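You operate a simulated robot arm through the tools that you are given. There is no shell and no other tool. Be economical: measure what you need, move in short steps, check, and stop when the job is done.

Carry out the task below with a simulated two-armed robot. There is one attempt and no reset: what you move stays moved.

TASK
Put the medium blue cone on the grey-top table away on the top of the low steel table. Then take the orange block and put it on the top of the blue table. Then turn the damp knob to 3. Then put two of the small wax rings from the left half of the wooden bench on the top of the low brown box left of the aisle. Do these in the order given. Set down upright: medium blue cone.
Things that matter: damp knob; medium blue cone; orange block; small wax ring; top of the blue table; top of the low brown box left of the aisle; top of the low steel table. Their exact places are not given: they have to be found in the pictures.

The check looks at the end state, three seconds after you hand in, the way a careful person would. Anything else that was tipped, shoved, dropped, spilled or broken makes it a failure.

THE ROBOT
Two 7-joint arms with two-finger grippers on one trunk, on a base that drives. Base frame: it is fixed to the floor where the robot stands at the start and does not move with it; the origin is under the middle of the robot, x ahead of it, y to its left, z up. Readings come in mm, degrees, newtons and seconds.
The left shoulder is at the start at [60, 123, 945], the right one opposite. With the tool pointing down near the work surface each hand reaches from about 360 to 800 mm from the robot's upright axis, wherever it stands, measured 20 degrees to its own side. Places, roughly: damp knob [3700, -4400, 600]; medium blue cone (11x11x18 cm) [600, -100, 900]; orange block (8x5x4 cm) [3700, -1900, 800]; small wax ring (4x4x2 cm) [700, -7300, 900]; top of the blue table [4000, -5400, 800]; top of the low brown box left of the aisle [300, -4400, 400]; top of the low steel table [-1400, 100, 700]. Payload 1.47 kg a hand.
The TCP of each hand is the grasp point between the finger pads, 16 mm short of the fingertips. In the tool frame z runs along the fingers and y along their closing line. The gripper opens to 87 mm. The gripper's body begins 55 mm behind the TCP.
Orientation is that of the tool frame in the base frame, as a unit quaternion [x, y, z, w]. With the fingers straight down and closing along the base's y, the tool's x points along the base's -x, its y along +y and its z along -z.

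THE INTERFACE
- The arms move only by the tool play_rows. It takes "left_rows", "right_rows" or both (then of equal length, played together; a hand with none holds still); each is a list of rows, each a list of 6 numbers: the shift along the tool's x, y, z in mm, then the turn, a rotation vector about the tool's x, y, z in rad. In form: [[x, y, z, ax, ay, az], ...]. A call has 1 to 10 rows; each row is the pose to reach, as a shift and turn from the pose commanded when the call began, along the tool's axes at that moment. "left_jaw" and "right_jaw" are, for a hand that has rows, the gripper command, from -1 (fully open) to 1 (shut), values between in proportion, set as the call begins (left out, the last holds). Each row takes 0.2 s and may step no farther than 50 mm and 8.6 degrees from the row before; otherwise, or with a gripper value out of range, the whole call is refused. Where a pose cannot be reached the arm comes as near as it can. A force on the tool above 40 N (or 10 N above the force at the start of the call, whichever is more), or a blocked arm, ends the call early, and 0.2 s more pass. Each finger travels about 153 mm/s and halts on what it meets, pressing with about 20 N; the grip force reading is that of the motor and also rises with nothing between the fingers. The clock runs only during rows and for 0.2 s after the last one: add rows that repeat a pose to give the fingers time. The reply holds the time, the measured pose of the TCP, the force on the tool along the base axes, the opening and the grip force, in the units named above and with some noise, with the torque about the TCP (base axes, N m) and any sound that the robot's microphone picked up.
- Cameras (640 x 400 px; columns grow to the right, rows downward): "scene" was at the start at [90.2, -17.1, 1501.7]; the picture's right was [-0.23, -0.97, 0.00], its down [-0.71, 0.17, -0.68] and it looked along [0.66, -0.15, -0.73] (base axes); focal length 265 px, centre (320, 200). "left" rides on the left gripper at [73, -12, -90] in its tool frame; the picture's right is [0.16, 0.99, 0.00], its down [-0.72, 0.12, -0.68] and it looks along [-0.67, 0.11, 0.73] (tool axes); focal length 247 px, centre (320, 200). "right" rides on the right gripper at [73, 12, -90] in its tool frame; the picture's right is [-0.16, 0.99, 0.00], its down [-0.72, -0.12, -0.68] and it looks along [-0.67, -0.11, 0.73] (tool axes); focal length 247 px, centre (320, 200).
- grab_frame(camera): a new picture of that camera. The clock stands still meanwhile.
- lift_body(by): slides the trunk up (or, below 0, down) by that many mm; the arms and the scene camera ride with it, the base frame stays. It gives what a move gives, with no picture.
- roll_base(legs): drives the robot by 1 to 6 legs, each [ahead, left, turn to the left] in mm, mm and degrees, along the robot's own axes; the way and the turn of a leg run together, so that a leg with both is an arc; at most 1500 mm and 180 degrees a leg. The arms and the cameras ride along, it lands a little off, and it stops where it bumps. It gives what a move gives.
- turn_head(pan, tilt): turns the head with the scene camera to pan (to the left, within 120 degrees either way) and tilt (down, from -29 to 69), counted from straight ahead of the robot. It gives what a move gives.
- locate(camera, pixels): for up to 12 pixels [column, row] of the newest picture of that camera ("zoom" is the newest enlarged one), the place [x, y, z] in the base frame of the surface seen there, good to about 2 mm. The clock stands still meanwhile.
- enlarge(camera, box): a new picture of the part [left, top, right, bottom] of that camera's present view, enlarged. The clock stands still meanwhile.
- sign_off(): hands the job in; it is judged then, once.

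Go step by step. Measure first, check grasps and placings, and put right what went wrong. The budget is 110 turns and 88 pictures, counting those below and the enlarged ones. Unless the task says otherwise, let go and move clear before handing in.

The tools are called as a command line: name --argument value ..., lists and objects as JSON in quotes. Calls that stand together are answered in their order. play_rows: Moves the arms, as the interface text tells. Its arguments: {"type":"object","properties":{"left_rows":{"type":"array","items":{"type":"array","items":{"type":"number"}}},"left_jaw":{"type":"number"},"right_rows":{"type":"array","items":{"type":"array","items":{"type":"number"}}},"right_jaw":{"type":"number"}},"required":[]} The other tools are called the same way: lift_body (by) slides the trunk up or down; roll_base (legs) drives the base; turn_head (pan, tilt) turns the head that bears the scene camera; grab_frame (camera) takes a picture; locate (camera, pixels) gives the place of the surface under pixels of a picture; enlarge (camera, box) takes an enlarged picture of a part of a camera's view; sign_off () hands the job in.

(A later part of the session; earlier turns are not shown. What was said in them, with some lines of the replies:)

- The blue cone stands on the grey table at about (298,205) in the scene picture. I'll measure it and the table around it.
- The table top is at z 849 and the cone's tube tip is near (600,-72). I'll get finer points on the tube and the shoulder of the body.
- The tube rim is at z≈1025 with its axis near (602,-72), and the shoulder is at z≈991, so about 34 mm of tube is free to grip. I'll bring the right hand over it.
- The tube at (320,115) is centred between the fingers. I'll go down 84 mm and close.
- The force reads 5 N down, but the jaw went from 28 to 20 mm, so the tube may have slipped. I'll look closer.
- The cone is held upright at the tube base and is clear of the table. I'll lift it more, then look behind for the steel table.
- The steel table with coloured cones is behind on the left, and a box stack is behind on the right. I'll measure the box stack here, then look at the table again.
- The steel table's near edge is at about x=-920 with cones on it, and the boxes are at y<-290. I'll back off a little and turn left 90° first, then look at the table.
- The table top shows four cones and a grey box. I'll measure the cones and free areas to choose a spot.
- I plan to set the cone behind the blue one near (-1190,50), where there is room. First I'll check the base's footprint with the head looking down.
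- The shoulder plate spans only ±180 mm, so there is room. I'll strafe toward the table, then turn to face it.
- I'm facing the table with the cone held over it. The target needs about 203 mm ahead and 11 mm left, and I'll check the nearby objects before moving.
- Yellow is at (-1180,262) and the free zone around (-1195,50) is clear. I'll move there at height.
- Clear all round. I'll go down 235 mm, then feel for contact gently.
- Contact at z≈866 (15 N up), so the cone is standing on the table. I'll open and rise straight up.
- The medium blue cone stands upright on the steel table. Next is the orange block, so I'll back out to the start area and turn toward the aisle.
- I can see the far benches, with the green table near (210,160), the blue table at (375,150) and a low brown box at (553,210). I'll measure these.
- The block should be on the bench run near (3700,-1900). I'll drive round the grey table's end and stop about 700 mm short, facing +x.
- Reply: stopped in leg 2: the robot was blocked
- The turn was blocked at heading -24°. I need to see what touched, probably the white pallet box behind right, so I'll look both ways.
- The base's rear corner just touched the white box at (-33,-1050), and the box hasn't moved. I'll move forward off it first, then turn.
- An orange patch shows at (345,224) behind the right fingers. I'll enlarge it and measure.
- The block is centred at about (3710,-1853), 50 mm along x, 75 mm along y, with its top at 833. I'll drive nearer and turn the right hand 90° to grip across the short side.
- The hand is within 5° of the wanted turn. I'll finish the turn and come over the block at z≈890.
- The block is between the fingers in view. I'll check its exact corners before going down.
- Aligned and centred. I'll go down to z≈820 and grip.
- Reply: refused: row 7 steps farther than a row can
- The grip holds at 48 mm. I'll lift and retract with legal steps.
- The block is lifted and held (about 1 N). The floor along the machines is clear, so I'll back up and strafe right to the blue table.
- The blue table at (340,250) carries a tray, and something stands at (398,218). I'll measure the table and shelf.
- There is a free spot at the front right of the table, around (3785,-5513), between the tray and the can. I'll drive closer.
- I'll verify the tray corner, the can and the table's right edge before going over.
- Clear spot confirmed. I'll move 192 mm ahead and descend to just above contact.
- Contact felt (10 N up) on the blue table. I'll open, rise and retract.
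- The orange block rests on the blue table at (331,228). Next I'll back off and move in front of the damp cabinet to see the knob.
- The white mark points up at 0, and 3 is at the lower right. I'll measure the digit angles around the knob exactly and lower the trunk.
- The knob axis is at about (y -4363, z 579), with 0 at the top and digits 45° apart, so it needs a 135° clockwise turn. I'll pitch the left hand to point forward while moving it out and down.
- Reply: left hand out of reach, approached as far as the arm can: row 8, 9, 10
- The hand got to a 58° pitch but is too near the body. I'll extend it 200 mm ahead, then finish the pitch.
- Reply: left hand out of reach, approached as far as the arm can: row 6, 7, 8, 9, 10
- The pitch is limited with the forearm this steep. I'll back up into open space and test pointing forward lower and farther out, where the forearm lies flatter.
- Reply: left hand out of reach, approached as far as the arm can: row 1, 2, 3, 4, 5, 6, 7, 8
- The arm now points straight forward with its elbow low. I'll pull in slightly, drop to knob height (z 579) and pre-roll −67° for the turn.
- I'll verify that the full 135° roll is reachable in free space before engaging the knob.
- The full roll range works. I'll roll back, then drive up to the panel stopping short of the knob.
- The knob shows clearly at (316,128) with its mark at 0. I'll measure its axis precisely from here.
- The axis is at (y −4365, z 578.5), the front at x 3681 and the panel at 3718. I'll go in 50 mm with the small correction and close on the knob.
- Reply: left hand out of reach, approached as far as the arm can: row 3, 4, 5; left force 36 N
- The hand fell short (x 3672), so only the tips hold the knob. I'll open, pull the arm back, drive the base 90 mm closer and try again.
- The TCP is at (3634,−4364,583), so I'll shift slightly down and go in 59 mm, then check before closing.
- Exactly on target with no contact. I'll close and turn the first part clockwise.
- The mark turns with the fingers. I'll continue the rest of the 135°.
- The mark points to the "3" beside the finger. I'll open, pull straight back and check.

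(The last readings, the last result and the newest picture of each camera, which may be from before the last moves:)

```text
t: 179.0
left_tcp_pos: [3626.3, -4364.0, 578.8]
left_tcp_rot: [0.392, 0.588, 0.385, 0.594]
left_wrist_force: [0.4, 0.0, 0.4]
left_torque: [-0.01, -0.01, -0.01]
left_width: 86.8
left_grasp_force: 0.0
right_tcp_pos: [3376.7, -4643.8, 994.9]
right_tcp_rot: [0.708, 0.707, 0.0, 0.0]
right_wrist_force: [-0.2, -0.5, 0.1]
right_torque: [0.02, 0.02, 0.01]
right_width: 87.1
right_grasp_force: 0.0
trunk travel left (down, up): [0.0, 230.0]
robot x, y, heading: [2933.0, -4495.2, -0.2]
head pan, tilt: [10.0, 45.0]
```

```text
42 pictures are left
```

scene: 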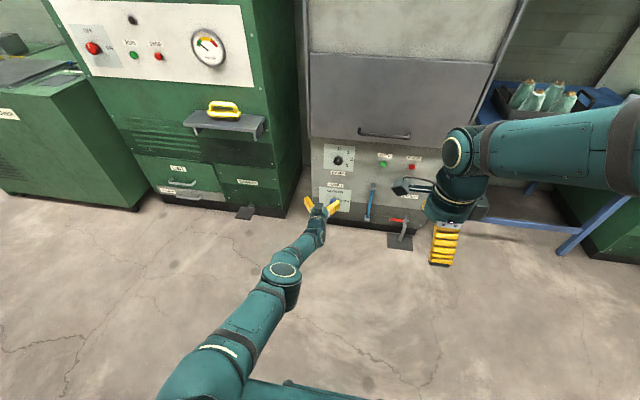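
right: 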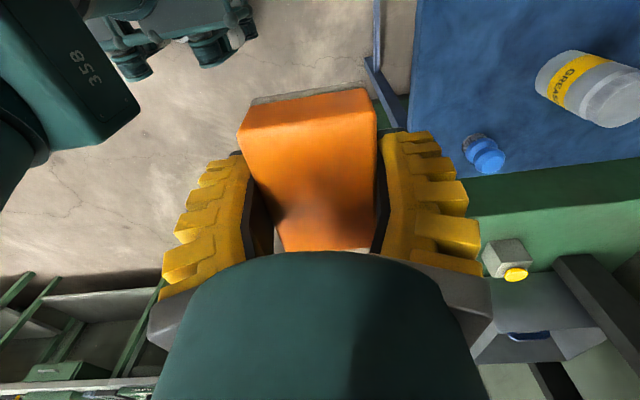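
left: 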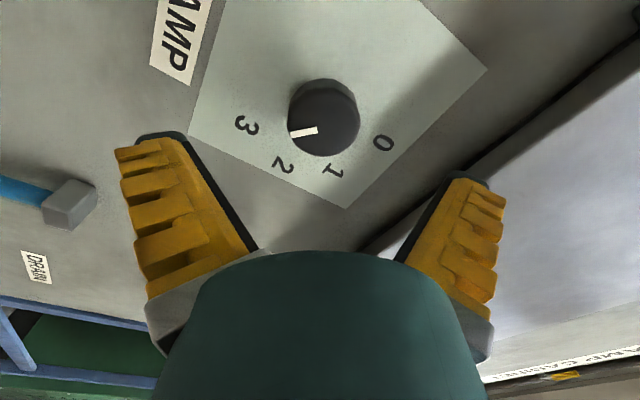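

The mark appears close to 3. I'll measure the exact pointer angle.

locate --camera "left" --pixels '[[293, 134], [316, 130], [247, 124], [284, 164], [334, 172], [383, 143], [288, 118], [359, 120], [325, 86], [326, 155]]'

enlarge --camera "left" --box '[200, 60, 440, 210]'

```text
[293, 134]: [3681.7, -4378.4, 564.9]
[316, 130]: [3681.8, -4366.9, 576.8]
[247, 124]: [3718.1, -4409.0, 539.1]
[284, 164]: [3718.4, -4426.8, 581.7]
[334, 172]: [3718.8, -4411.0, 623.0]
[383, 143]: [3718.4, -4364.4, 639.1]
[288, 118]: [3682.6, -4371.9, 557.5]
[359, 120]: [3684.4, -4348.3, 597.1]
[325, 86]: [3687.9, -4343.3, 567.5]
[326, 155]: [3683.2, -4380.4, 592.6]
```

```text
2.67 times, centred on (320, 135) of left
```

zoom: 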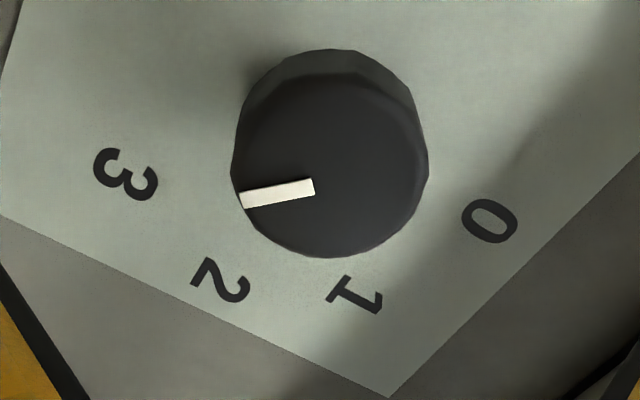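

The pointer is at 136°, on 3 (design 135°), so the knob is done. I'll back away and bring the left hand back to pointing down.

roll_base --legs '[[-450, 0, 0]]'

play_rows --left_rows '[[0, 0, 0, 0, 0, -0.147], [0, 0, 0, 0, 0, -0.294], [0, 0, 0, 0, 0, -0.441], [0, 0, 0, 0, 0, -0.588], [0, 0, 0, 0, 0, -0.735], [0, 0, 0, 0, 0, -0.882], [0, 0, 0, 0, 0, -1.029], [0, 0, 0, 0, 0, -1.178]]'

play_rows --left_rows '[[-42, 0, -20, 0, 0.147, 0], [-84, 0, -40, 0, 0.294, 0], [-126, 0, -60, 0, 0.441, 0], [-168, 0, -80, 0, 0.588, 0], [-210, 0, -100, 0, 0.735, 0], [-252, 0, -120, 0, 0.882, 0], [-294, 0, -140, 0, 1.029, 0], [-336, 0, -160, 0, 1.176, 0], [-378, 0, -180, 0, 1.323, 0], [-420, 0, -200, 0, 1.47, 0]]'

turn_head --pan -100 --tilt 25

grab_frame --camera "scene"

```text
t: 181.7
left_tcp_pos: [3176.9, -4366.4, 578.3]
left_tcp_rot: [0.393, 0.588, 0.383, 0.595]
left_wrist_force: [0.8, -0.1, -0.2]
left_torque: [0.04, 0.03, 0.02]
left_width: 87.0
left_grasp_force: 0.1
right_tcp_pos: [2928.7, -4642.4, 994.2]
right_tcp_rot: [0.708, 0.706, -0.001, 0.001]
right_wrist_force: [-0.3, -0.2, 0.2]
right_torque: [0.01, -0.03, -0.02]
right_width: 87.1
right_grasp_force: 0.1
trunk travel left (down, up): [0.0, 230.0]
robot x, y, heading: [2488.1, -4496.2, -0.1]
head pan, tilt: [10.0, 45.0]
```

```text
t: 183.5
left_tcp_pos: [3176.7, -4366.4, 580.0]
left_tcp_rot: [-0.001, 0.707, -0.011, 0.707]
left_wrist_force: [0.8, 0.0, 0.1]
left_torque: [-0.01, 0.0, -0.02]
left_width: 87.0
left_grasp_force: 0.1
right_tcp_pos: [2928.9, -4643.8, 994.6]
right_tcp_rot: [0.709, 0.706, -0.001, 0.0]
right_wrist_force: [1.3, 0.7, -0.4]
right_torque: [0.02, -0.03, 0.0]
right_width: 87.1
right_grasp_force: 0.1
trunk travel left (down, up): [0.0, 230.0]
robot x, y, heading: [2489.4, -4493.7, 0.0]
head pan, tilt: [10.0, 45.0]
```

```text
t: 185.7
left_tcp_pos: [2977.6, -4356.4, 1000.2]
left_tcp_rot: [0.006, 0.999, -0.007, 0.051]
left_wrist_force: [0.2, 0.3, 0.0]
left_torque: [0.04, -0.04, 0.01]
left_width: 87.0
left_grasp_force: 0.1
right_tcp_pos: [2928.2, -4643.4, 994.6]
right_tcp_rot: [0.708, 0.706, 0.0, 0.002]
right_wrist_force: [-0.4, 0.6, 0.2]
right_torque: [0.05, 0.01, -0.03]
right_width: 87.1
right_grasp_force: 0.0
trunk travel left (down, up): [0.0, 230.0]
robot x, y, heading: [2487.8, -4493.8, 0.0]
head pan, tilt: [10.0, 45.0]
```

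```text
t: 187.6
left_tcp_pos: [2977.9, -4357.0, 998.6]
left_tcp_rot: [0.008, 0.999, -0.008, 0.051]
left_wrist_force: [0.3, -0.4, 0.0]
left_torque: [-0.01, -0.03, -0.03]
left_width: 87.0
left_grasp_force: 0.0
right_tcp_pos: [2928.8, -4643.8, 994.8]
right_tcp_rot: [0.708, 0.706, 0.0, -0.001]
right_wrist_force: [-0.1, 0.2, -0.3]
right_torque: [0.01, -0.02, 0.04]
right_width: 87.1
right_grasp_force: 0.0
trunk travel left (down, up): [0.0, 230.0]
robot x, y, heading: [2490.9, -4494.2, -0.0]
head pan, tilt: [-100.0, 25.0]
```

```text
40 pictures are left
```

scene: 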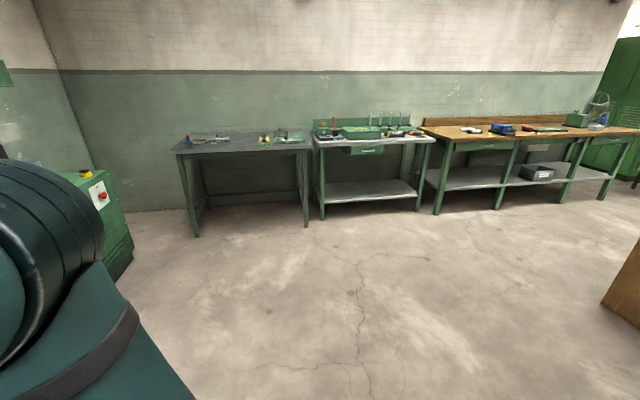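

The wooden bench is at the right, (540,135). I'll raise the trunk, straighten the left hand, and drive toward it facing −y.

locate --camera "scene" --pixels '[[440, 138], [500, 135], [560, 136], [620, 133], [500, 128], [435, 210], [640, 290]]'

lift_body --by 100

play_rows --left_rows '[[0, 0, 0, 0.02, 0.1, 0], [40, 0, 0, 0.02, 0.1, 0], [40, 0, 0, 0.02, 0.1, 0]]'

roll_base --legs '[[0, 0, -90], [850, -900, 0], [850, -850, 0]]'

turn_head --pan 0 --tilt 35

grab_frame --camera "scene"

```text
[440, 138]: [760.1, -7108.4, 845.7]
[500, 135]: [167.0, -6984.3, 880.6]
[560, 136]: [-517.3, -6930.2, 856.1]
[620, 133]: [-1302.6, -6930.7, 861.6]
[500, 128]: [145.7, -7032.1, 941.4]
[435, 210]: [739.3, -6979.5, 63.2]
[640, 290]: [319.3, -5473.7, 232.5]
```

```text
t: 188.9
left_tcp_pos: [2978.7, -4356.6, 1099.3]
left_tcp_rot: [0.008, 0.999, -0.009, 0.049]
left_wrist_force: [-0.6, 0.4, 0.2]
left_torque: [0.04, 0.01, -0.01]
left_width: 87.0
left_grasp_force: 0.0
right_tcp_pos: [2929.2, -4643.5, 1094.4]
right_tcp_rot: [0.709, 0.705, -0.001, -0.001]
right_wrist_force: [0.0, 0.1, 0.1]
right_torque: [0.02, 0.01, 0.0]
right_width: 86.9
right_grasp_force: 0.1
trunk travel left (down, up): [-100.0, 130.0]
robot x, y, heading: [2490.1, -4496.1, -0.4]
head pan, tilt: [-100.0, 25.0]
```

```text
t: 189.8
left_tcp_pos: [2937.3, -4355.9, 1094.9]
left_tcp_rot: [0.009, 1.0, -0.018, 0.0]
left_wrist_force: [0.3, 0.1, -0.3]
left_torque: [0.03, -0.01, 0.02]
left_width: 86.9
left_grasp_force: 0.1
right_tcp_pos: [2929.9, -4645.0, 1093.4]
right_tcp_rot: [0.709, 0.705, -0.001, -0.001]
right_wrist_force: [-0.4, 0.4, -0.6]
right_torque: [0.01, 0.02, 0.02]
right_width: 87.0
right_grasp_force: 0.0
trunk travel left (down, up): [-100.0, 130.0]
robot x, y, heading: [2490.7, -4497.0, -0.0]
head pan, tilt: [-100.0, 25.0]
```

```text
t: 209.3
left_tcp_pos: [871.4, -6632.7, 1094.2]
left_tcp_rot: [0.704, 0.71, -0.013, -0.013]
left_wrist_force: [0.0, -0.1, -0.2]
left_torque: [-0.03, 0.01, -0.01]
left_width: 87.1
left_grasp_force: 0.1
right_tcp_pos: [582.3, -6631.5, 1095.0]
right_tcp_rot: [1.0, 0.01, 0.0, -0.001]
right_wrist_force: [0.2, 0.0, -0.3]
right_torque: [0.02, -0.04, 0.0]
right_width: 87.3
right_grasp_force: 0.1
trunk travel left (down, up): [-100.0, 130.0]
robot x, y, heading: [719.7, -6191.4, -88.7]
head pan, tilt: [-100.0, 25.0]
```

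```text
t: 211.1
left_tcp_pos: [871.0, -6632.3, 1094.4]
left_tcp_rot: [0.704, 0.71, -0.013, -0.013]
left_wrist_force: [0.4, 0.0, -0.2]
left_torque: [-0.01, 0.0, 0.0]
left_width: 86.9
left_grasp_force: 0.2
right_tcp_pos: [583.1, -6632.3, 1094.0]
right_tcp_rot: [1.0, 0.009, 0.0, -0.001]
right_wrist_force: [-0.6, -0.1, 0.5]
right_torque: [0.0, 0.0, -0.03]
right_width: 87.0
right_grasp_force: 0.0
trunk travel left (down, up): [-100.0, 130.0]
robot x, y, heading: [718.6, -6188.0, -88.8]
head pan, tilt: [0.0, 35.0]
```

```text
39 pictures are left
```

scene: 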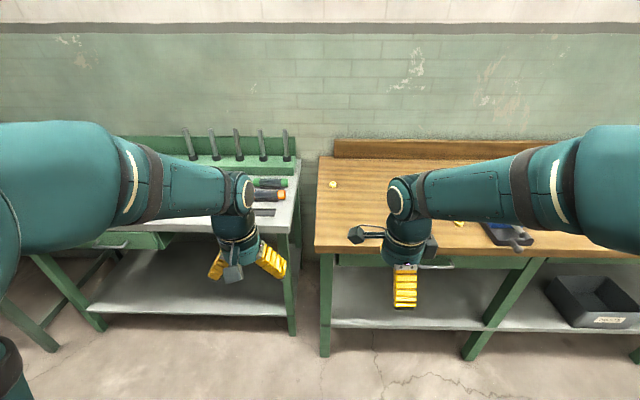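

One ring shows at (333,184), and others may be hidden behind the right arm. I'll strafe right a bit and enlarge.

roll_base --legs '[[0, -350, -1.2]]'

turn_head --pan 5 --tilt 35

enlarge --camera "scene" --box '[130, 120, 530, 320]'

```text
t: 214.8
left_tcp_pos: [506.5, -6638.7, 1094.6]
left_tcp_rot: [0.713, 0.701, -0.013, -0.013]
left_wrist_force: [0.2, -0.4, 0.7]
left_torque: [0.0, -0.03, 0.02]
left_width: 87.0
left_grasp_force: 0.2
right_tcp_pos: [217.4, -6630.9, 1095.4]
right_tcp_rot: [1.0, -0.003, 0.0, -0.001]
right_wrist_force: [-0.2, -0.1, 0.7]
right_torque: [-0.04, -0.02, 0.01]
right_width: 86.8
right_grasp_force: 0.1
trunk travel left (down, up): [-100.0, 130.0]
robot x, y, heading: [367.2, -6192.9, -90.3]
head pan, tilt: [0.0, 35.0]
```

```text
t: 215.4
left_tcp_pos: [507.8, -6641.2, 1094.3]
left_tcp_rot: [0.712, 0.702, -0.013, -0.013]
left_wrist_force: [0.7, -0.3, -0.2]
left_torque: [0.0, -0.03, 0.0]
left_width: 86.9
left_grasp_force: 0.1
right_tcp_pos: [218.4, -6630.7, 1094.8]
right_tcp_rot: [1.0, -0.003, -0.001, -0.001]
right_wrist_force: [-0.2, 1.1, -0.7]
right_torque: [-0.02, 0.02, 0.0]
right_width: 87.1
right_grasp_force: 0.0
trunk travel left (down, up): [-100.0, 130.0]
robot x, y, heading: [371.0, -6191.6, -90.1]
head pan, tilt: [5.0, 35.0]
```

```text
1.60 times, centred on (330, 220) of scene
```

zoom: 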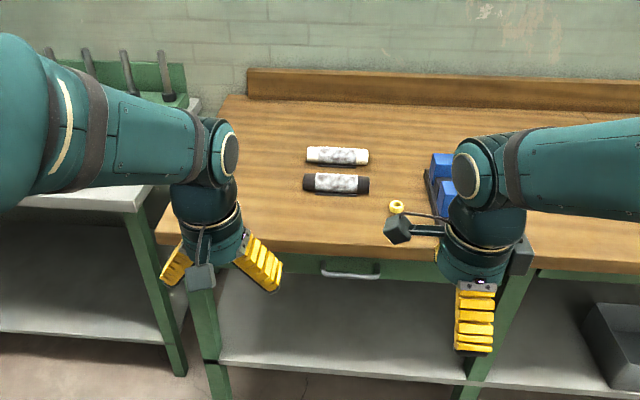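

A ring sits at (397,207) in the zoom. I'll locate it, and look at the bench's extent to the right.

locate --camera "zoom" --pixels '[[397, 200], [397, 212], [390, 206], [404, 206], [397, 207], [338, 155], [335, 184], [440, 200], [160, 235], [300, 240], [412, 230], [340, 245]]'

turn_head --pan -40 --tilt 25

grab_frame --camera "scene"

grab_frame --camera "left"

```text
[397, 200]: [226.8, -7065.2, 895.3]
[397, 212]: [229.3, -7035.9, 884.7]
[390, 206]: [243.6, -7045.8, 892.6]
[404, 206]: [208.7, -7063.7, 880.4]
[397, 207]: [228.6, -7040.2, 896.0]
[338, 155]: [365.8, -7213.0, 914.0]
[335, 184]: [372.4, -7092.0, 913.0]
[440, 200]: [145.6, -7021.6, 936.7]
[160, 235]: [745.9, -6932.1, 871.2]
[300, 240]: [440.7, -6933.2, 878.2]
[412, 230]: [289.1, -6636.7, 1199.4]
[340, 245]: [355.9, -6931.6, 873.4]
```

```text
t: 216.5
left_tcp_pos: [508.7, -6640.0, 1095.3]
left_tcp_rot: [0.713, 0.701, -0.013, -0.013]
left_wrist_force: [0.4, -0.6, 0.8]
left_torque: [-0.01, -0.03, 0.0]
left_width: 86.7
left_grasp_force: 0.2
right_tcp_pos: [218.9, -6631.6, 1093.4]
right_tcp_rot: [1.0, -0.002, 0.001, 0.0]
right_wrist_force: [0.0, -0.2, -0.4]
right_torque: [-0.01, -0.01, 0.0]
right_width: 87.1
right_grasp_force: 0.0
trunk travel left (down, up): [-100.0, 130.0]
robot x, y, heading: [366.2, -6191.7, -90.3]
head pan, tilt: [-40.0, 25.0]
```

```text
37 pictures are left
```

scene: 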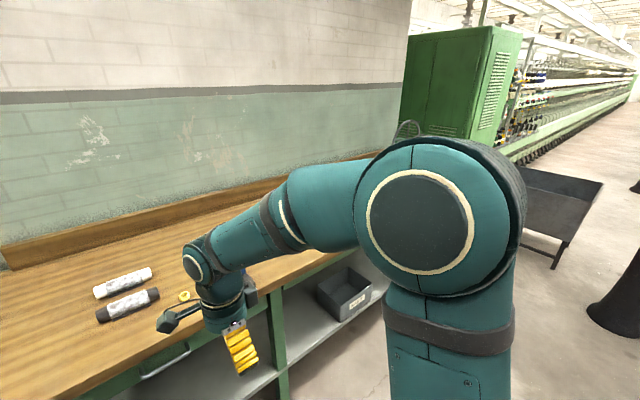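

```text
36 pictures are left
```

left: 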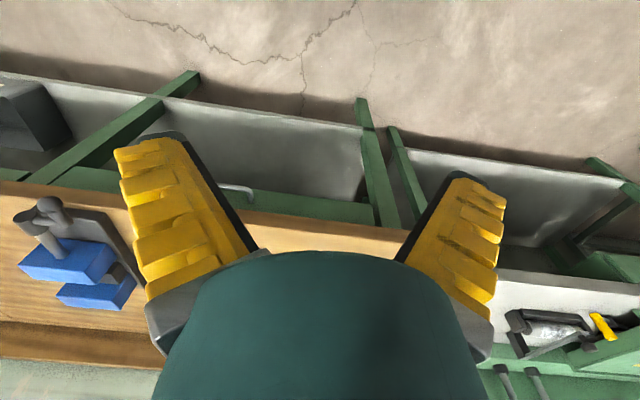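

Ring 2 is centred near (227,−7051), with its top at z≈896 on a bench at ≈880. I'll drive 250 mm ahead and use the right hand's camera to refine.

roll_base --legs '[[250, 0, 0]]'

grab_frame --camera "right"

```text
t: 218.3
left_tcp_pos: [505.5, -6891.2, 1093.6]
left_tcp_rot: [0.713, 0.701, -0.013, -0.013]
left_wrist_force: [0.1, -0.9, -0.6]
left_torque: [0.03, 0.04, -0.02]
left_width: 87.0
left_grasp_force: 0.1
right_tcp_pos: [217.9, -6881.4, 1095.2]
right_tcp_rot: [1.0, -0.002, 0.0, -0.001]
right_wrist_force: [0.3, -0.5, 0.3]
right_torque: [0.01, -0.01, 0.01]
right_width: 87.2
right_grasp_force: 0.0
trunk travel left (down, up): [-100.0, 130.0]
robot x, y, heading: [365.6, -6438.8, -89.9]
head pan, tilt: [-40.0, 25.0]
```

```text
35 pictures are left
```

right: 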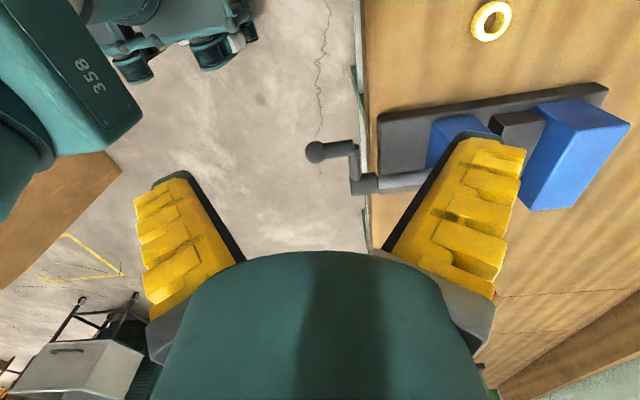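

The ring is at (491,21) and the vise at (530,140). I'll measure both.

locate --camera "right" --pixels '[[491, 3], [491, 40], [474, 22], [508, 22], [490, 20], [530, 60], [500, 100], [580, 115], [490, 130], [315, 152], [390, 130]]'

```text
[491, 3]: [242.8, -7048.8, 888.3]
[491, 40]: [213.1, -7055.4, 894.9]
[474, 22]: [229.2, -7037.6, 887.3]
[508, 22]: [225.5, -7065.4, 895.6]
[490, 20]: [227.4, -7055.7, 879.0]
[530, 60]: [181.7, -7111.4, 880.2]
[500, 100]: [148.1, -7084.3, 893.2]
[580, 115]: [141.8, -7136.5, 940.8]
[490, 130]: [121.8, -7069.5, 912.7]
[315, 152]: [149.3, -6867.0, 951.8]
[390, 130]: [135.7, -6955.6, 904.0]
```

The ring centre is at (228,−7052). I'll move over it and down to z≈925 first.

play_rows --right_rows '[[2, 43, 0, 0, 0, 0], [5, 86, 0, 0, 0, 0], [8, 129, 0, 0, 0, 0], [10, 171, 0, 0, 0, 0], [10, 171, 45, 0, 0, 0], [10, 171, 90, 0, 0, 0], [10, 171, 135, 0, 0, 0], [10, 171, 170, 0, 0, 0], [10, 171, 170, 0, 0, 0]]' --right_jaw -1

grab_frame --camera "right"

```text
t: 220.3
left_tcp_pos: [506.4, -6889.8, 1094.5]
left_tcp_rot: [0.713, 0.701, -0.013, -0.013]
left_wrist_force: [-0.4, 0.6, 0.6]
left_torque: [0.01, -0.03, 0.02]
left_width: 86.8
left_grasp_force: 0.1
right_tcp_pos: [227.9, -7052.4, 925.7]
right_tcp_rot: [1.0, -0.002, 0.0, 0.0]
right_wrist_force: [-0.6, 1.1, 0.4]
right_torque: [0.0, 0.0, 0.02]
right_width: 86.8
right_grasp_force: 0.0
trunk travel left (down, up): [-100.0, 130.0]
robot x, y, heading: [360.5, -6439.8, -89.9]
head pan, tilt: [-40.0, 25.0]
```

```text
34 pictures are left
```

right: 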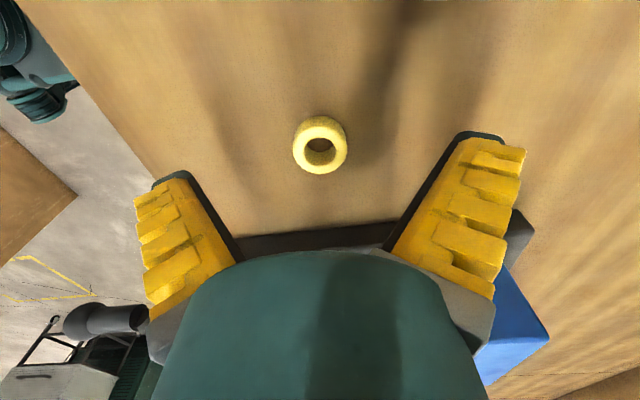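

The ring is centred at (320,145). I'll go down to z≈898, close and lift.

play_rows --right_rows '[[0, 0, 15, 0, 0, 0], [0, 0, 28, 0, 0, 0], [0, 0, 28, 0, 0, 0]]'

play_rows --right_rows '[[0, 0, 0, 0, 0, 0], [0, 0, 0, 0, 0, 0], [0, 0, 0, 0, 0, 0], [0, 0, 0, 0, 0, 0]]' --right_jaw 1

play_rows --right_rows '[[0, 0, -40, 0, 0, 0], [0, 0, -85, 0, 0, 0], [0, 0, -130, 0, 0, 0], [0, 0, -175, 0, 0, 0], [0, 0, -200, 0, 0, 0], [0, -45, -200, 0, 0, 0], [0, -90, -200, 0, 0, 0], [0, -135, -200, 0, 0, 0], [0, -171, -200, 0, 0, 0]]'

grab_frame --camera "right"

```text
t: 221.2
left_tcp_pos: [506.8, -6890.5, 1095.0]
left_tcp_rot: [0.713, 0.701, -0.012, -0.012]
left_wrist_force: [0.8, 0.1, -0.3]
left_torque: [-0.02, -0.02, -0.02]
left_width: 87.1
left_grasp_force: 0.2
right_tcp_pos: [227.5, -7052.6, 895.9]
right_tcp_rot: [1.0, -0.002, 0.0, 0.0]
right_wrist_force: [-0.3, 0.1, -0.2]
right_torque: [-0.02, 0.0, -0.02]
right_width: 87.1
right_grasp_force: 0.0
trunk travel left (down, up): [-100.0, 130.0]
robot x, y, heading: [367.9, -6439.2, -90.0]
head pan, tilt: [-40.0, 25.0]
```

```text
t: 222.2
left_tcp_pos: [505.7, -6890.0, 1095.5]
left_tcp_rot: [0.713, 0.701, -0.013, -0.013]
left_wrist_force: [-0.1, -0.5, 0.1]
left_torque: [0.04, 0.02, -0.02]
left_width: 87.0
left_grasp_force: 0.1
right_tcp_pos: [228.1, -7052.1, 896.4]
right_tcp_rot: [1.0, -0.003, -0.001, 0.0]
right_wrist_force: [-1.6, -0.3, 2.9]
right_torque: [-0.02, -0.04, -0.02]
right_width: 21.1
right_grasp_force: 20.4
trunk travel left (down, up): [-100.0, 130.0]
robot x, y, heading: [366.8, -6443.1, -90.3]
head pan, tilt: [-40.0, 25.0]
```

```text
t: 224.2
left_tcp_pos: [505.6, -6890.1, 1095.7]
left_tcp_rot: [0.713, 0.701, -0.013, -0.013]
left_wrist_force: [0.3, 0.1, 0.8]
left_torque: [-0.02, -0.04, 0.02]
left_width: 87.1
left_grasp_force: 0.0
right_tcp_pos: [229.3, -6881.2, 1095.9]
right_tcp_rot: [1.0, -0.003, 0.0, 0.0]
right_wrist_force: [0.5, 0.2, -0.6]
right_torque: [-0.01, -0.01, -0.04]
right_width: 19.7
right_grasp_force: 20.1
trunk travel left (down, up): [-100.0, 130.0]
robot x, y, heading: [366.0, -6438.4, -90.2]
head pan, tilt: [-40.0, 25.0]
```

```text
33 pictures are left
```

right: 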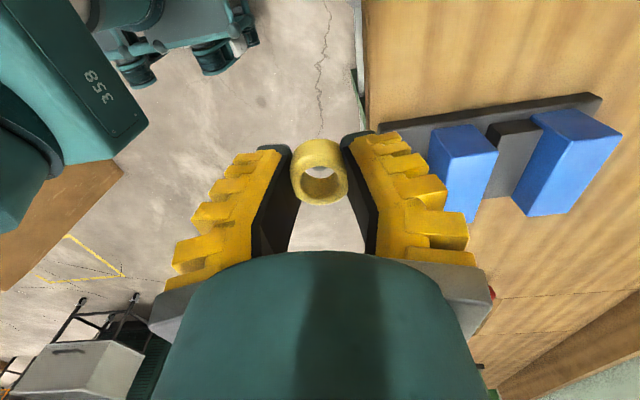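

Ring 2 is held in the right hand. I'll strafe left 200 mm and look for ring 1 with the left and scene cameras.

roll_base --legs '[[0, 200, 0]]'

turn_head --pan 0 --tilt 35

grab_frame --camera "scene"

grab_frame --camera "left"

```text
t: 226.6
left_tcp_pos: [711.2, -6890.9, 1094.5]
left_tcp_rot: [0.714, 0.7, -0.013, -0.013]
left_wrist_force: [0.4, 0.5, 1.1]
left_torque: [0.0, 0.01, 0.0]
left_width: 87.1
left_grasp_force: 0.1
right_tcp_pos: [434.2, -6882.2, 1094.9]
right_tcp_rot: [1.0, -0.003, 0.0, -0.001]
right_wrist_force: [0.0, 0.0, 0.0]
right_torque: [0.02, 0.02, -0.02]
right_width: 20.6
right_grasp_force: 19.8
trunk travel left (down, up): [-100.0, 130.0]
robot x, y, heading: [569.0, -6447.4, -90.2]
head pan, tilt: [-40.0, 25.0]
```

```text
t: 227.6
left_tcp_pos: [710.1, -6890.5, 1093.9]
left_tcp_rot: [0.714, 0.7, -0.013, -0.013]
left_wrist_force: [-0.5, 0.0, -0.6]
left_torque: [-0.02, 0.0, 0.01]
left_width: 86.9
left_grasp_force: 0.1
right_tcp_pos: [432.8, -6881.4, 1094.8]
right_tcp_rot: [1.0, -0.004, 0.0, -0.001]
right_wrist_force: [0.0, -0.2, 0.4]
right_torque: [-0.03, -0.08, 0.03]
right_width: 19.8
right_grasp_force: 19.6
trunk travel left (down, up): [-100.0, 130.0]
robot x, y, heading: [566.9, -6446.1, -90.2]
head pan, tilt: [0.0, 35.0]
```

```text
32 pictures are left
```

scene: 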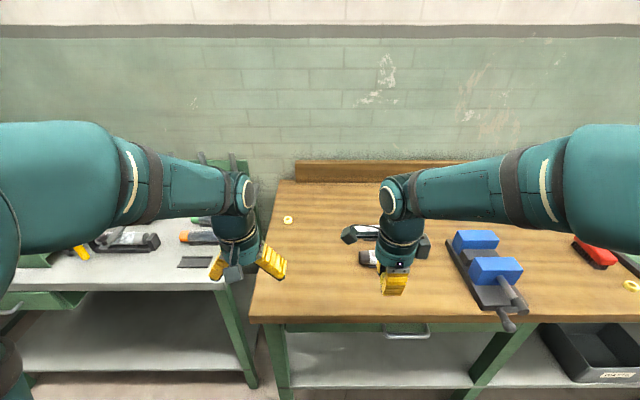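

```text
31 pictures are left
```

left: 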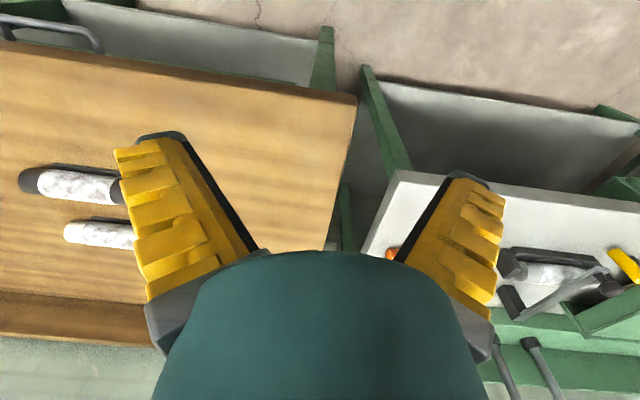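

Ring 1 is at (288,220) in the scene picture, and a further ring at (632,286) lies toward the right. I'll locate ring 1 finely.

enlarge --camera "scene" --box '[248, 190, 328, 240]'

locate --camera "zoom" --pixels '[[320, 240], [287, 240], [354, 240], [320, 215], [320, 270], [240, 300], [400, 300], [320, 160]]'

```text
8.00 times, centred on (288, 215) of scene
```

zoom: 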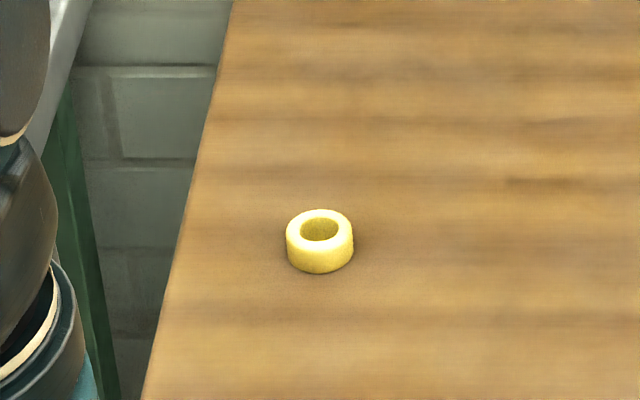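

```text
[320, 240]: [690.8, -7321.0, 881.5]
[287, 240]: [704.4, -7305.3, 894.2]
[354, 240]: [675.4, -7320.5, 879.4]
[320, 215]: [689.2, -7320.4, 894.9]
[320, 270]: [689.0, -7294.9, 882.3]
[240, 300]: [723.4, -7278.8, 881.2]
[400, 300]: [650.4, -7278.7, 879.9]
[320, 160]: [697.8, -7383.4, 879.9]
```

Ring 1 is centred at (690,−7309). I'll drive 160 mm ahead and bring the left hand over it.

roll_base --legs '[[160, 0, 0.2]]'

play_rows --left_rows '[[-43, 0, 0, -0.037, 0, 0], [-86, 0, 0, -0.037, 0, 0], [-129, 0, 0, -0.037, 0, 0], [-172, -5, 0, -0.037, 0, 0], [-215, -10, 0, -0.037, 0, 0], [-215, -15, 0, -0.037, 0, 0]]' --left_jaw -1

grab_frame --camera "left"

```text
t: 229.1
left_tcp_pos: [710.2, -7050.2, 1094.4]
left_tcp_rot: [0.713, 0.701, -0.013, -0.013]
left_wrist_force: [0.0, -0.8, -0.2]
left_torque: [0.02, 0.02, 0.02]
left_width: 87.1
left_grasp_force: 0.0
right_tcp_pos: [434.4, -7042.0, 1094.4]
right_tcp_rot: [1.0, -0.002, -0.001, -0.002]
right_wrist_force: [-0.1, 0.2, 0.2]
right_torque: [0.04, -0.01, 0.01]
right_width: 19.2
right_grasp_force: 20.2
trunk travel left (down, up): [-100.0, 130.0]
robot x, y, heading: [571.8, -6600.7, -90.1]
head pan, tilt: [0.0, 35.0]
```

```text
t: 230.4
left_tcp_pos: [691.1, -7260.8, 1095.8]
left_tcp_rot: [0.713, 0.701, 0.0, 0.0]
left_wrist_force: [-0.4, -0.1, 0.3]
left_torque: [0.0, -0.01, -0.02]
left_width: 87.5
left_grasp_force: 0.0
right_tcp_pos: [434.6, -7038.7, 1094.9]
right_tcp_rot: [1.0, -0.002, 0.0, 0.0]
right_wrist_force: [-0.5, -0.7, -0.1]
right_torque: [-0.04, -0.01, -0.03]
right_width: 19.1
right_grasp_force: 19.8
trunk travel left (down, up): [-100.0, 130.0]
robot x, y, heading: [571.6, -6598.0, -90.1]
head pan, tilt: [0.0, 35.0]
```

```text
29 pictures are left
```

left: 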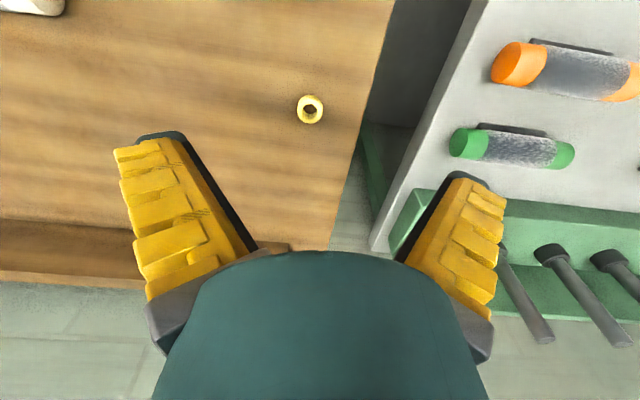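

I'll refine the ring position and check the neighbouring table's rack heights.

locate --camera "left" --pixels '[[310, 95], [310, 122], [297, 109], [323, 109], [420, 210], [545, 250], [460, 170], [60, 235], [380, 250], [505, 250]]'

```text
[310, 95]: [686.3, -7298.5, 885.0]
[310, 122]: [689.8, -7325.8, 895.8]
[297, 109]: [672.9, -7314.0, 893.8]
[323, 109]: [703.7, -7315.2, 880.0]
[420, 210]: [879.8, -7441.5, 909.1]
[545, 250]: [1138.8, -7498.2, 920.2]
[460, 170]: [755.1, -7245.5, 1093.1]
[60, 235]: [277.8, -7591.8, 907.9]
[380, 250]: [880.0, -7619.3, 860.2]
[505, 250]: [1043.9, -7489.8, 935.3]
```

The neighbours are far away. I'll move 50 mm on, go down to z≈897, close and lift.

play_rows --left_rows '[[-25, -1, 0, 0, 0, 0], [-50, -2, 0, 0, 0, 0], [-50, -2, 45, 0, 0, 0], [-50, -2, 90, 0, 0, 0], [-50, -2, 135, 0, 0, 0], [-50, -2, 175, 0, 0, 0], [-50, -2, 198, 0, 0, 0], [-50, -2, 198, 0, 0, 0]]'

play_rows --left_rows '[[0, 0, 0, 0, 0, 0], [0, 0, 0, 0, 0, 0], [0, 0, 0, 0, 0, 0], [0, 0, 0, 0, 0, 0]]' --left_jaw 1

play_rows --left_rows '[[0, 0, -40, 0, 0, 0], [0, 0, -85, 0, 0, 0], [0, 0, -130, 0, 0, 0], [0, 0, -175, 0, 0, 0], [0, 0, -198, 0, 0, 0], [45, 0, -198, 0, 0, 0], [90, 0, -198, 0, 0, 0], [135, 0, -198, 0, 0, 0], [180, 0, -198, 0, 0, 0], [225, 0, -198, 0, 0, 0]]'

grab_frame --camera "left"

```text
t: 232.2
left_tcp_pos: [688.5, -7314.1, 897.7]
left_tcp_rot: [0.714, 0.7, 0.0, 0.0]
left_wrist_force: [-0.1, 0.0, -0.5]
left_torque: [0.03, 0.03, -0.03]
left_width: 86.9
left_grasp_force: 0.1
right_tcp_pos: [436.1, -7039.9, 1094.9]
right_tcp_rot: [1.0, -0.002, 0.0, -0.002]
right_wrist_force: [0.8, 0.1, -0.1]
right_torque: [0.01, -0.01, 0.02]
right_width: 18.7
right_grasp_force: 19.8
trunk travel left (down, up): [-100.0, 130.0]
robot x, y, heading: [571.5, -6600.6, -90.2]
head pan, tilt: [0.0, 35.0]
```

```text
t: 233.2
left_tcp_pos: [687.6, -7313.9, 897.4]
left_tcp_rot: [0.713, 0.701, 0.0, 0.0]
left_wrist_force: [-0.1, -0.9, 0.7]
left_torque: [0.0, 0.0, -0.01]
left_width: 21.1
left_grasp_force: 19.9
right_tcp_pos: [434.8, -7039.6, 1095.6]
right_tcp_rot: [1.0, -0.002, 0.0, -0.001]
right_wrist_force: [-0.4, 0.9, -0.3]
right_torque: [-0.01, -0.01, 0.01]
right_width: 18.6
right_grasp_force: 20.0
trunk travel left (down, up): [-100.0, 130.0]
robot x, y, heading: [572.5, -6601.2, -90.0]
head pan, tilt: [0.0, 35.0]
```

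```text
t: 235.4
left_tcp_pos: [693.2, -7084.5, 1094.9]
left_tcp_rot: [0.713, 0.702, -0.001, 0.001]
left_wrist_force: [0.4, 0.0, -0.4]
left_torque: [-0.04, 0.02, 0.03]
left_width: 20.1
left_grasp_force: 19.9
right_tcp_pos: [434.5, -7038.7, 1095.0]
right_tcp_rot: [1.0, -0.003, 0.0, -0.001]
right_wrist_force: [-0.8, -0.4, 0.0]
right_torque: [-0.02, 0.0, 0.05]
right_width: 18.2
right_grasp_force: 19.9
trunk travel left (down, up): [-100.0, 130.0]
robot x, y, heading: [568.8, -6599.3, -90.3]
head pan, tilt: [0.0, 35.0]
```

```text
28 pictures are left
```

left: 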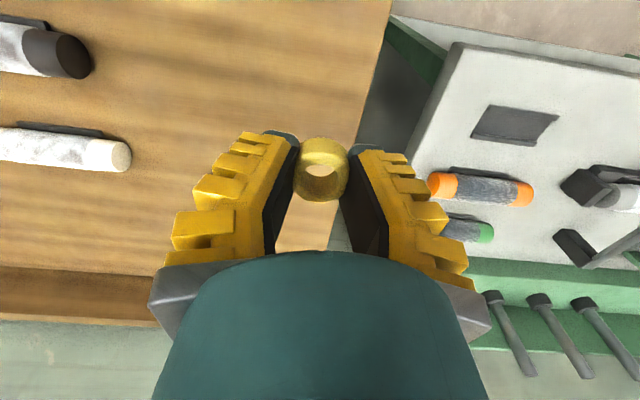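

Both rings are held. I'll back out, drive north along the aisle and turn to face the low brown box from its +x side.

roll_base --legs '[[-600, 450, 0], [-1420, 130, 0], [0, 0, -90]]'

turn_head --pan 0 --tilt 45

grab_frame --camera "scene"

```text
t: 250.5
left_tcp_pos: [696.5, -4710.7, 1094.0]
left_tcp_rot: [1.0, -0.012, 0.0, 0.0]
left_wrist_force: [-0.5, 0.1, 0.1]
left_torque: [0.04, -0.03, 0.01]
left_width: 18.6
left_grasp_force: 20.0
right_tcp_pos: [745.4, -4451.0, 1094.5]
right_tcp_rot: [-0.703, 0.712, 0.0, 0.0]
right_wrist_force: [0.1, 0.1, 0.5]
right_torque: [0.0, -0.03, 0.03]
right_width: 18.8
right_grasp_force: 20.4
trunk travel left (down, up): [-100.0, 130.0]
robot x, y, heading: [1186.1, -4591.4, 179.6]
head pan, tilt: [0.0, 35.0]
```

```text
t: 251.2
left_tcp_pos: [697.6, -4710.1, 1094.9]
left_tcp_rot: [1.0, -0.012, 0.0, 0.0]
left_wrist_force: [0.0, -0.4, 0.3]
left_torque: [0.03, 0.05, -0.06]
left_width: 18.4
left_grasp_force: 19.8
right_tcp_pos: [746.5, -4451.6, 1095.5]
right_tcp_rot: [-0.703, 0.711, -0.001, 0.0]
right_wrist_force: [-0.2, 0.4, 0.0]
right_torque: [0.02, 0.0, 0.01]
right_width: 18.6
right_grasp_force: 19.9
trunk travel left (down, up): [-100.0, 130.0]
robot x, y, heading: [1187.5, -4593.7, 179.4]
head pan, tilt: [0.0, 45.0]
```

```text
27 pictures are left
```

scene: 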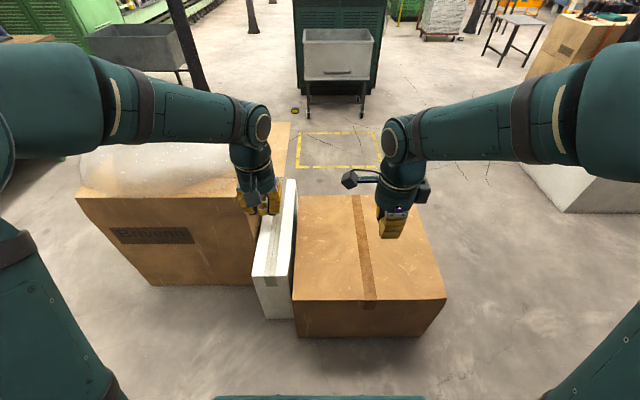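

The low brown box's top spans (293–447, 195–300). I'll measure its extent.

locate --camera "scene" --pixels '[[298, 296], [440, 294], [305, 202], [410, 205], [330, 260], [410, 265], [345, 230], [272, 262], [290, 190], [130, 195]]'

```text
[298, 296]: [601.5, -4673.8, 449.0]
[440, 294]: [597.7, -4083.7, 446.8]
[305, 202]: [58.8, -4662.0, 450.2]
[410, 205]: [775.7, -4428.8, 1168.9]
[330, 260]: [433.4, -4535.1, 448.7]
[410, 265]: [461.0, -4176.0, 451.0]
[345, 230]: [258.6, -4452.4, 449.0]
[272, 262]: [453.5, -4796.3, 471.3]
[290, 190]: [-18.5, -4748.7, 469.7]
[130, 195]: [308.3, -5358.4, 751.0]
```

The box top spans x 50–605 and y −4675 to −4080 at z 449. I'll line up with it and lower the trunk.

roll_base --legs '[[90, -190, 0.5]]'

lift_body --by -100

```text
t: 253.5
left_tcp_pos: [611.1, -4525.6, 1094.2]
left_tcp_rot: [1.0, -0.008, 0.0, 0.0]
left_wrist_force: [-0.1, 0.5, -0.6]
left_torque: [-0.01, 0.05, 0.0]
left_width: 18.5
left_grasp_force: 20.0
right_tcp_pos: [657.4, -4265.2, 1094.6]
right_tcp_rot: [-0.706, 0.708, -0.001, 0.0]
right_wrist_force: [0.3, 0.4, 0.9]
right_torque: [-0.01, 0.02, 0.0]
right_width: 18.7
right_grasp_force: 20.1
trunk travel left (down, up): [-100.0, 130.0]
robot x, y, heading: [1097.1, -4403.6, 179.8]
head pan, tilt: [0.0, 45.0]
```

```text
t: 254.8
left_tcp_pos: [611.3, -4525.6, 995.5]
left_tcp_rot: [1.0, -0.008, 0.0, 0.0]
left_wrist_force: [-0.3, 0.0, -0.6]
left_torque: [-0.02, 0.01, -0.03]
left_width: 18.5
left_grasp_force: 19.4
right_tcp_pos: [657.6, -4266.3, 996.1]
right_tcp_rot: [-0.706, 0.708, 0.001, 0.0]
right_wrist_force: [-0.4, -0.3, -0.1]
right_torque: [-0.01, -0.03, -0.02]
right_width: 18.5
right_grasp_force: 20.0
trunk travel left (down, up): [0.0, 230.0]
robot x, y, heading: [1098.3, -4404.2, 179.7]
head pan, tilt: [0.0, 45.0]
```

I'll move both hands over the box and down together.

play_rows --left_rows '[[-35, -4, 0, 0, 0, 0], [-70, -8, 0, 0, 0, 0], [-105, -12, 0, 0, 0, 0], [-141, -15, 0, 0, 0, 0], [-141, -15, 48, 0, 0, 0], [-141, -15, 96, 0, 0, 0], [-141, -15, 144, 0, 0, 0], [-141, -15, 192, 0, 0, 0], [-141, -15, 240, 0, 0, 0], [-141, -15, 288, 0, 0, 0]]' --right_rows '[[6, 47, 0, 0, 0, 0], [12, 94, 0, 0, 0, 0], [18, 141, 0, 0, 0, 0], [24, 188, 0, 0, 0, 0], [24, 188, 48, 0, 0, 0], [24, 188, 96, 0, 0, 0], [24, 188, 144, 0, 0, 0], [24, 188, 192, 0, 0, 0], [24, 188, 240, 0, 0, 0], [24, 188, 288, 0, 0, 0]]'

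play_rows --left_rows '[[0, 0, 45, 0, 0, 0], [0, 0, 90, 0, 0, 0], [0, 0, 135, 0, 0, 0], [0, 0, 180, 0, 0, 0], [0, 0, 215, 0, 0, 0], [0, 0, 230, 0, 0, 0], [0, 0, 230, 0, 0, 0]]' --right_rows '[[0, 0, 45, 0, 0, 0], [0, 0, 90, 0, 0, 0], [0, 0, 135, 0, 0, 0], [0, 0, 180, 0, 0, 0], [0, 0, 215, 0, 0, 0], [0, 0, 230, 0, 0, 0], [0, 0, 230, 0, 0, 0]]'

grab_frame --camera "left"

grab_frame --camera "right"

```text
t: 257.0
left_tcp_pos: [469.3, -4509.8, 704.0]
left_tcp_rot: [1.0, -0.009, 0.001, 0.0]
left_wrist_force: [0.2, -0.3, 0.2]
left_torque: [-0.02, 0.01, 0.02]
left_width: 18.6
left_grasp_force: 20.3
right_tcp_pos: [469.3, -4289.3, 707.0]
right_tcp_rot: [-0.705, 0.709, 0.0, 0.0]
right_wrist_force: [-0.4, 0.5, -1.0]
right_torque: [0.0, -0.02, 0.02]
right_width: 18.5
right_grasp_force: 19.8
trunk travel left (down, up): [0.0, 230.0]
robot x, y, heading: [1095.8, -4404.7, 179.9]
head pan, tilt: [0.0, 45.0]
```

```text
t: 258.6
left_tcp_pos: [468.3, -4509.5, 476.0]
left_tcp_rot: [1.0, -0.009, 0.0, -0.001]
left_wrist_force: [-1.0, 0.4, 0.2]
left_torque: [0.02, 0.0, 0.02]
left_width: 18.5
left_grasp_force: 19.9
right_tcp_pos: [469.3, -4289.2, 477.2]
right_tcp_rot: [-0.705, 0.709, -0.001, 0.001]
right_wrist_force: [0.0, 0.0, 0.0]
right_torque: [-0.03, -0.02, -0.03]
right_width: 18.9
right_grasp_force: 19.8
trunk travel left (down, up): [0.0, 230.0]
robot x, y, heading: [1099.1, -4402.7, 179.7]
head pan, tilt: [0.0, 45.0]
```

```text
26 pictures are left
```

left: 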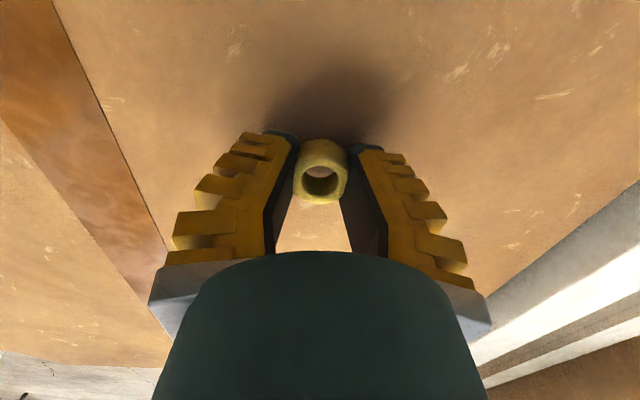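

```text
25 pictures are left
```

right: 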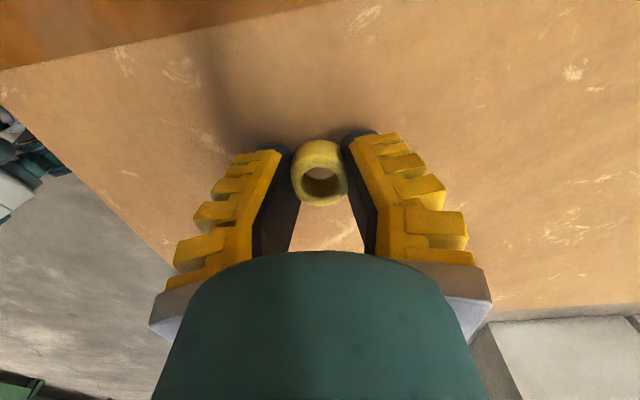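

Both rings are a few mm above the box. I'll lower the last ~10 mm gently.

play_rows --left_rows '[[0, 0, 3, 0, 0, 0], [0, 0, 6, 0, 0, 0], [0, 0, 9, 0, 0, 0], [0, 0, 10, 0, 0, 0], [0, 0, 10, 0, 0, 0]]' --right_rows '[[0, 0, 3, 0, 0, 0], [0, 0, 6, 0, 0, 0], [0, 0, 9, 0, 0, 0], [0, 0, 10, 0, 0, 0], [0, 0, 10, 0, 0, 0]]'

```text
t: 259.8
left_tcp_pos: [469.3, -4508.6, 466.6]
left_tcp_rot: [1.0, -0.008, -0.001, 0.001]
left_wrist_force: [2.4, -3.5, 9.1]
left_torque: [-0.03, -0.06, -0.03]
left_width: 19.7
left_grasp_force: 19.7
right_tcp_pos: [470.6, -4289.4, 466.4]
right_tcp_rot: [-0.706, 0.708, 0.0, 0.0]
right_wrist_force: [0.6, -0.5, 0.1]
right_torque: [-0.01, 0.02, -0.03]
right_width: 18.9
right_grasp_force: 20.2
trunk travel left (down, up): [0.0, 230.0]
robot x, y, heading: [1097.7, -4403.6, 180.0]
head pan, tilt: [0.0, 45.0]
```

The left ring is in contact (9 N). I'll lower the right one a touch more, then release both.

play_rows --right_rows '[[0, 0, 1, 0, 0, 0], [0, 0, 2, 0, 0, 0], [0, 0, 2.5, 0, 0, 0]]'

play_rows --left_rows '[[0, 0, 0, 0, 0, 0], [0, 0, 0, 0, 0, 0], [0, 0, 0, 0, 0, 0]]' --left_jaw -0.2 --right_rows '[[0, 0, 0, 0, 0, 0], [0, 0, 0, 0, 0, 0], [0, 0, 0, 0, 0, 0]]' --right_jaw -0.2

play_rows --left_rows '[[0, 0, -15, 0, 0, 0], [0, 0, -40, 0, 0, 0], [0, 0, -85, 0, 0, 0], [0, 0, -130, 0, 0, 0], [0, 0, -175, 0, 0, 0], [0, 0, -220, 0, 0, 0], [0, 0, -265, 0, 0, 0], [0, 0, -310, 0, 0, 0], [0, 0, -355, 0, 0, 0], [0, 0, -400, 0, 0, 0]]' --right_rows '[[0, 0, -15, 0, 0, 0], [0, 0, -40, 0, 0, 0], [0, 0, -85, 0, 0, 0], [0, 0, -130, 0, 0, 0], [0, 0, -175, 0, 0, 0], [0, 0, -220, 0, 0, 0], [0, 0, -265, 0, 0, 0], [0, 0, -310, 0, 0, 0], [0, 0, -355, 0, 0, 0], [0, 0, -400, 0, 0, 0]]'

grab_frame --camera "scene"

grab_frame --camera "right"

```text
t: 260.6
left_tcp_pos: [470.4, -4508.0, 466.8]
left_tcp_rot: [1.0, -0.009, -0.001, 0.0]
left_wrist_force: [-1.8, 0.0, 2.4]
left_torque: [0.0, 0.04, 0.01]
left_width: 20.1
left_grasp_force: 19.2
right_tcp_pos: [469.7, -4289.1, 466.5]
right_tcp_rot: [-0.706, 0.709, 0.001, -0.001]
right_wrist_force: [4.7, -1.0, 15.6]
right_torque: [-0.07, -0.14, 0.03]
right_width: 18.8
right_grasp_force: 20.5
trunk travel left (down, up): [0.0, 230.0]
robot x, y, heading: [1095.4, -4406.0, 180.0]
head pan, tilt: [0.0, 45.0]
```

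```text
t: 261.4
left_tcp_pos: [469.1, -4508.5, 466.8]
left_tcp_rot: [1.0, -0.008, -0.001, -0.001]
left_wrist_force: [1.2, 0.5, 1.4]
left_torque: [0.02, 0.02, -0.02]
left_width: 57.4
left_grasp_force: 3.2
right_tcp_pos: [471.1, -4288.6, 464.9]
right_tcp_rot: [-0.706, 0.708, 0.0, 0.001]
right_wrist_force: [-0.2, -0.4, 0.7]
right_torque: [0.02, -0.03, 0.01]
right_width: 52.8
right_grasp_force: 3.2
trunk travel left (down, up): [0.0, 230.0]
robot x, y, heading: [1095.9, -4400.5, 179.8]
head pan, tilt: [0.0, 45.0]
```

```text
t: 263.6
left_tcp_pos: [472.1, -4506.3, 867.2]
left_tcp_rot: [1.0, -0.008, 0.0, 0.003]
left_wrist_force: [-0.5, -0.6, -0.2]
left_torque: [0.05, 0.03, 0.0]
left_width: 57.0
left_grasp_force: 3.2
right_tcp_pos: [470.8, -4287.7, 865.8]
right_tcp_rot: [-0.706, 0.708, 0.0, 0.0]
right_wrist_force: [-0.3, 0.2, 0.1]
right_torque: [0.0, 0.02, -0.01]
right_width: 57.5
right_grasp_force: 3.6
trunk travel left (down, up): [0.0, 230.0]
robot x, y, heading: [1099.3, -4402.1, 179.6]
head pan, tilt: [0.0, 45.0]
```

```text
24 pictures are left
```

scene: 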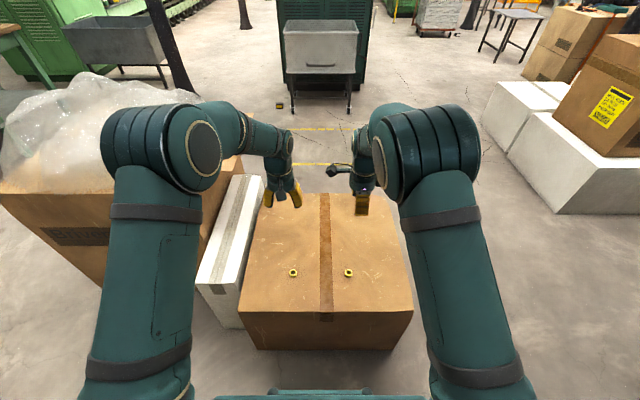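

```text
23 pictures are left
```

right: 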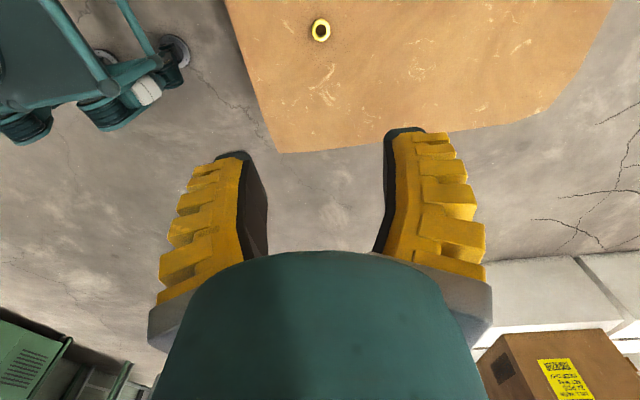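

Both rings lie flat on the low brown box at (293,272) and (348,272), and both hands are empty and clear. All four parts are done, so I'm handing in.

sign_off

```text
The job is handed in.
```

I finished all four parts in order and handed the job in:
- **Blue cone:** it stands upright on the low steel table.
- **Orange block:** it is on the blue table.
- **Damp knob:** it points to 3.
- **Wax rings:** two small rings from the left half of the wooden bench are on the low brown box.

On the way to the block, the base touched the white pallet box by the aisle once. A picture taken afterwards showed the box had not moved.
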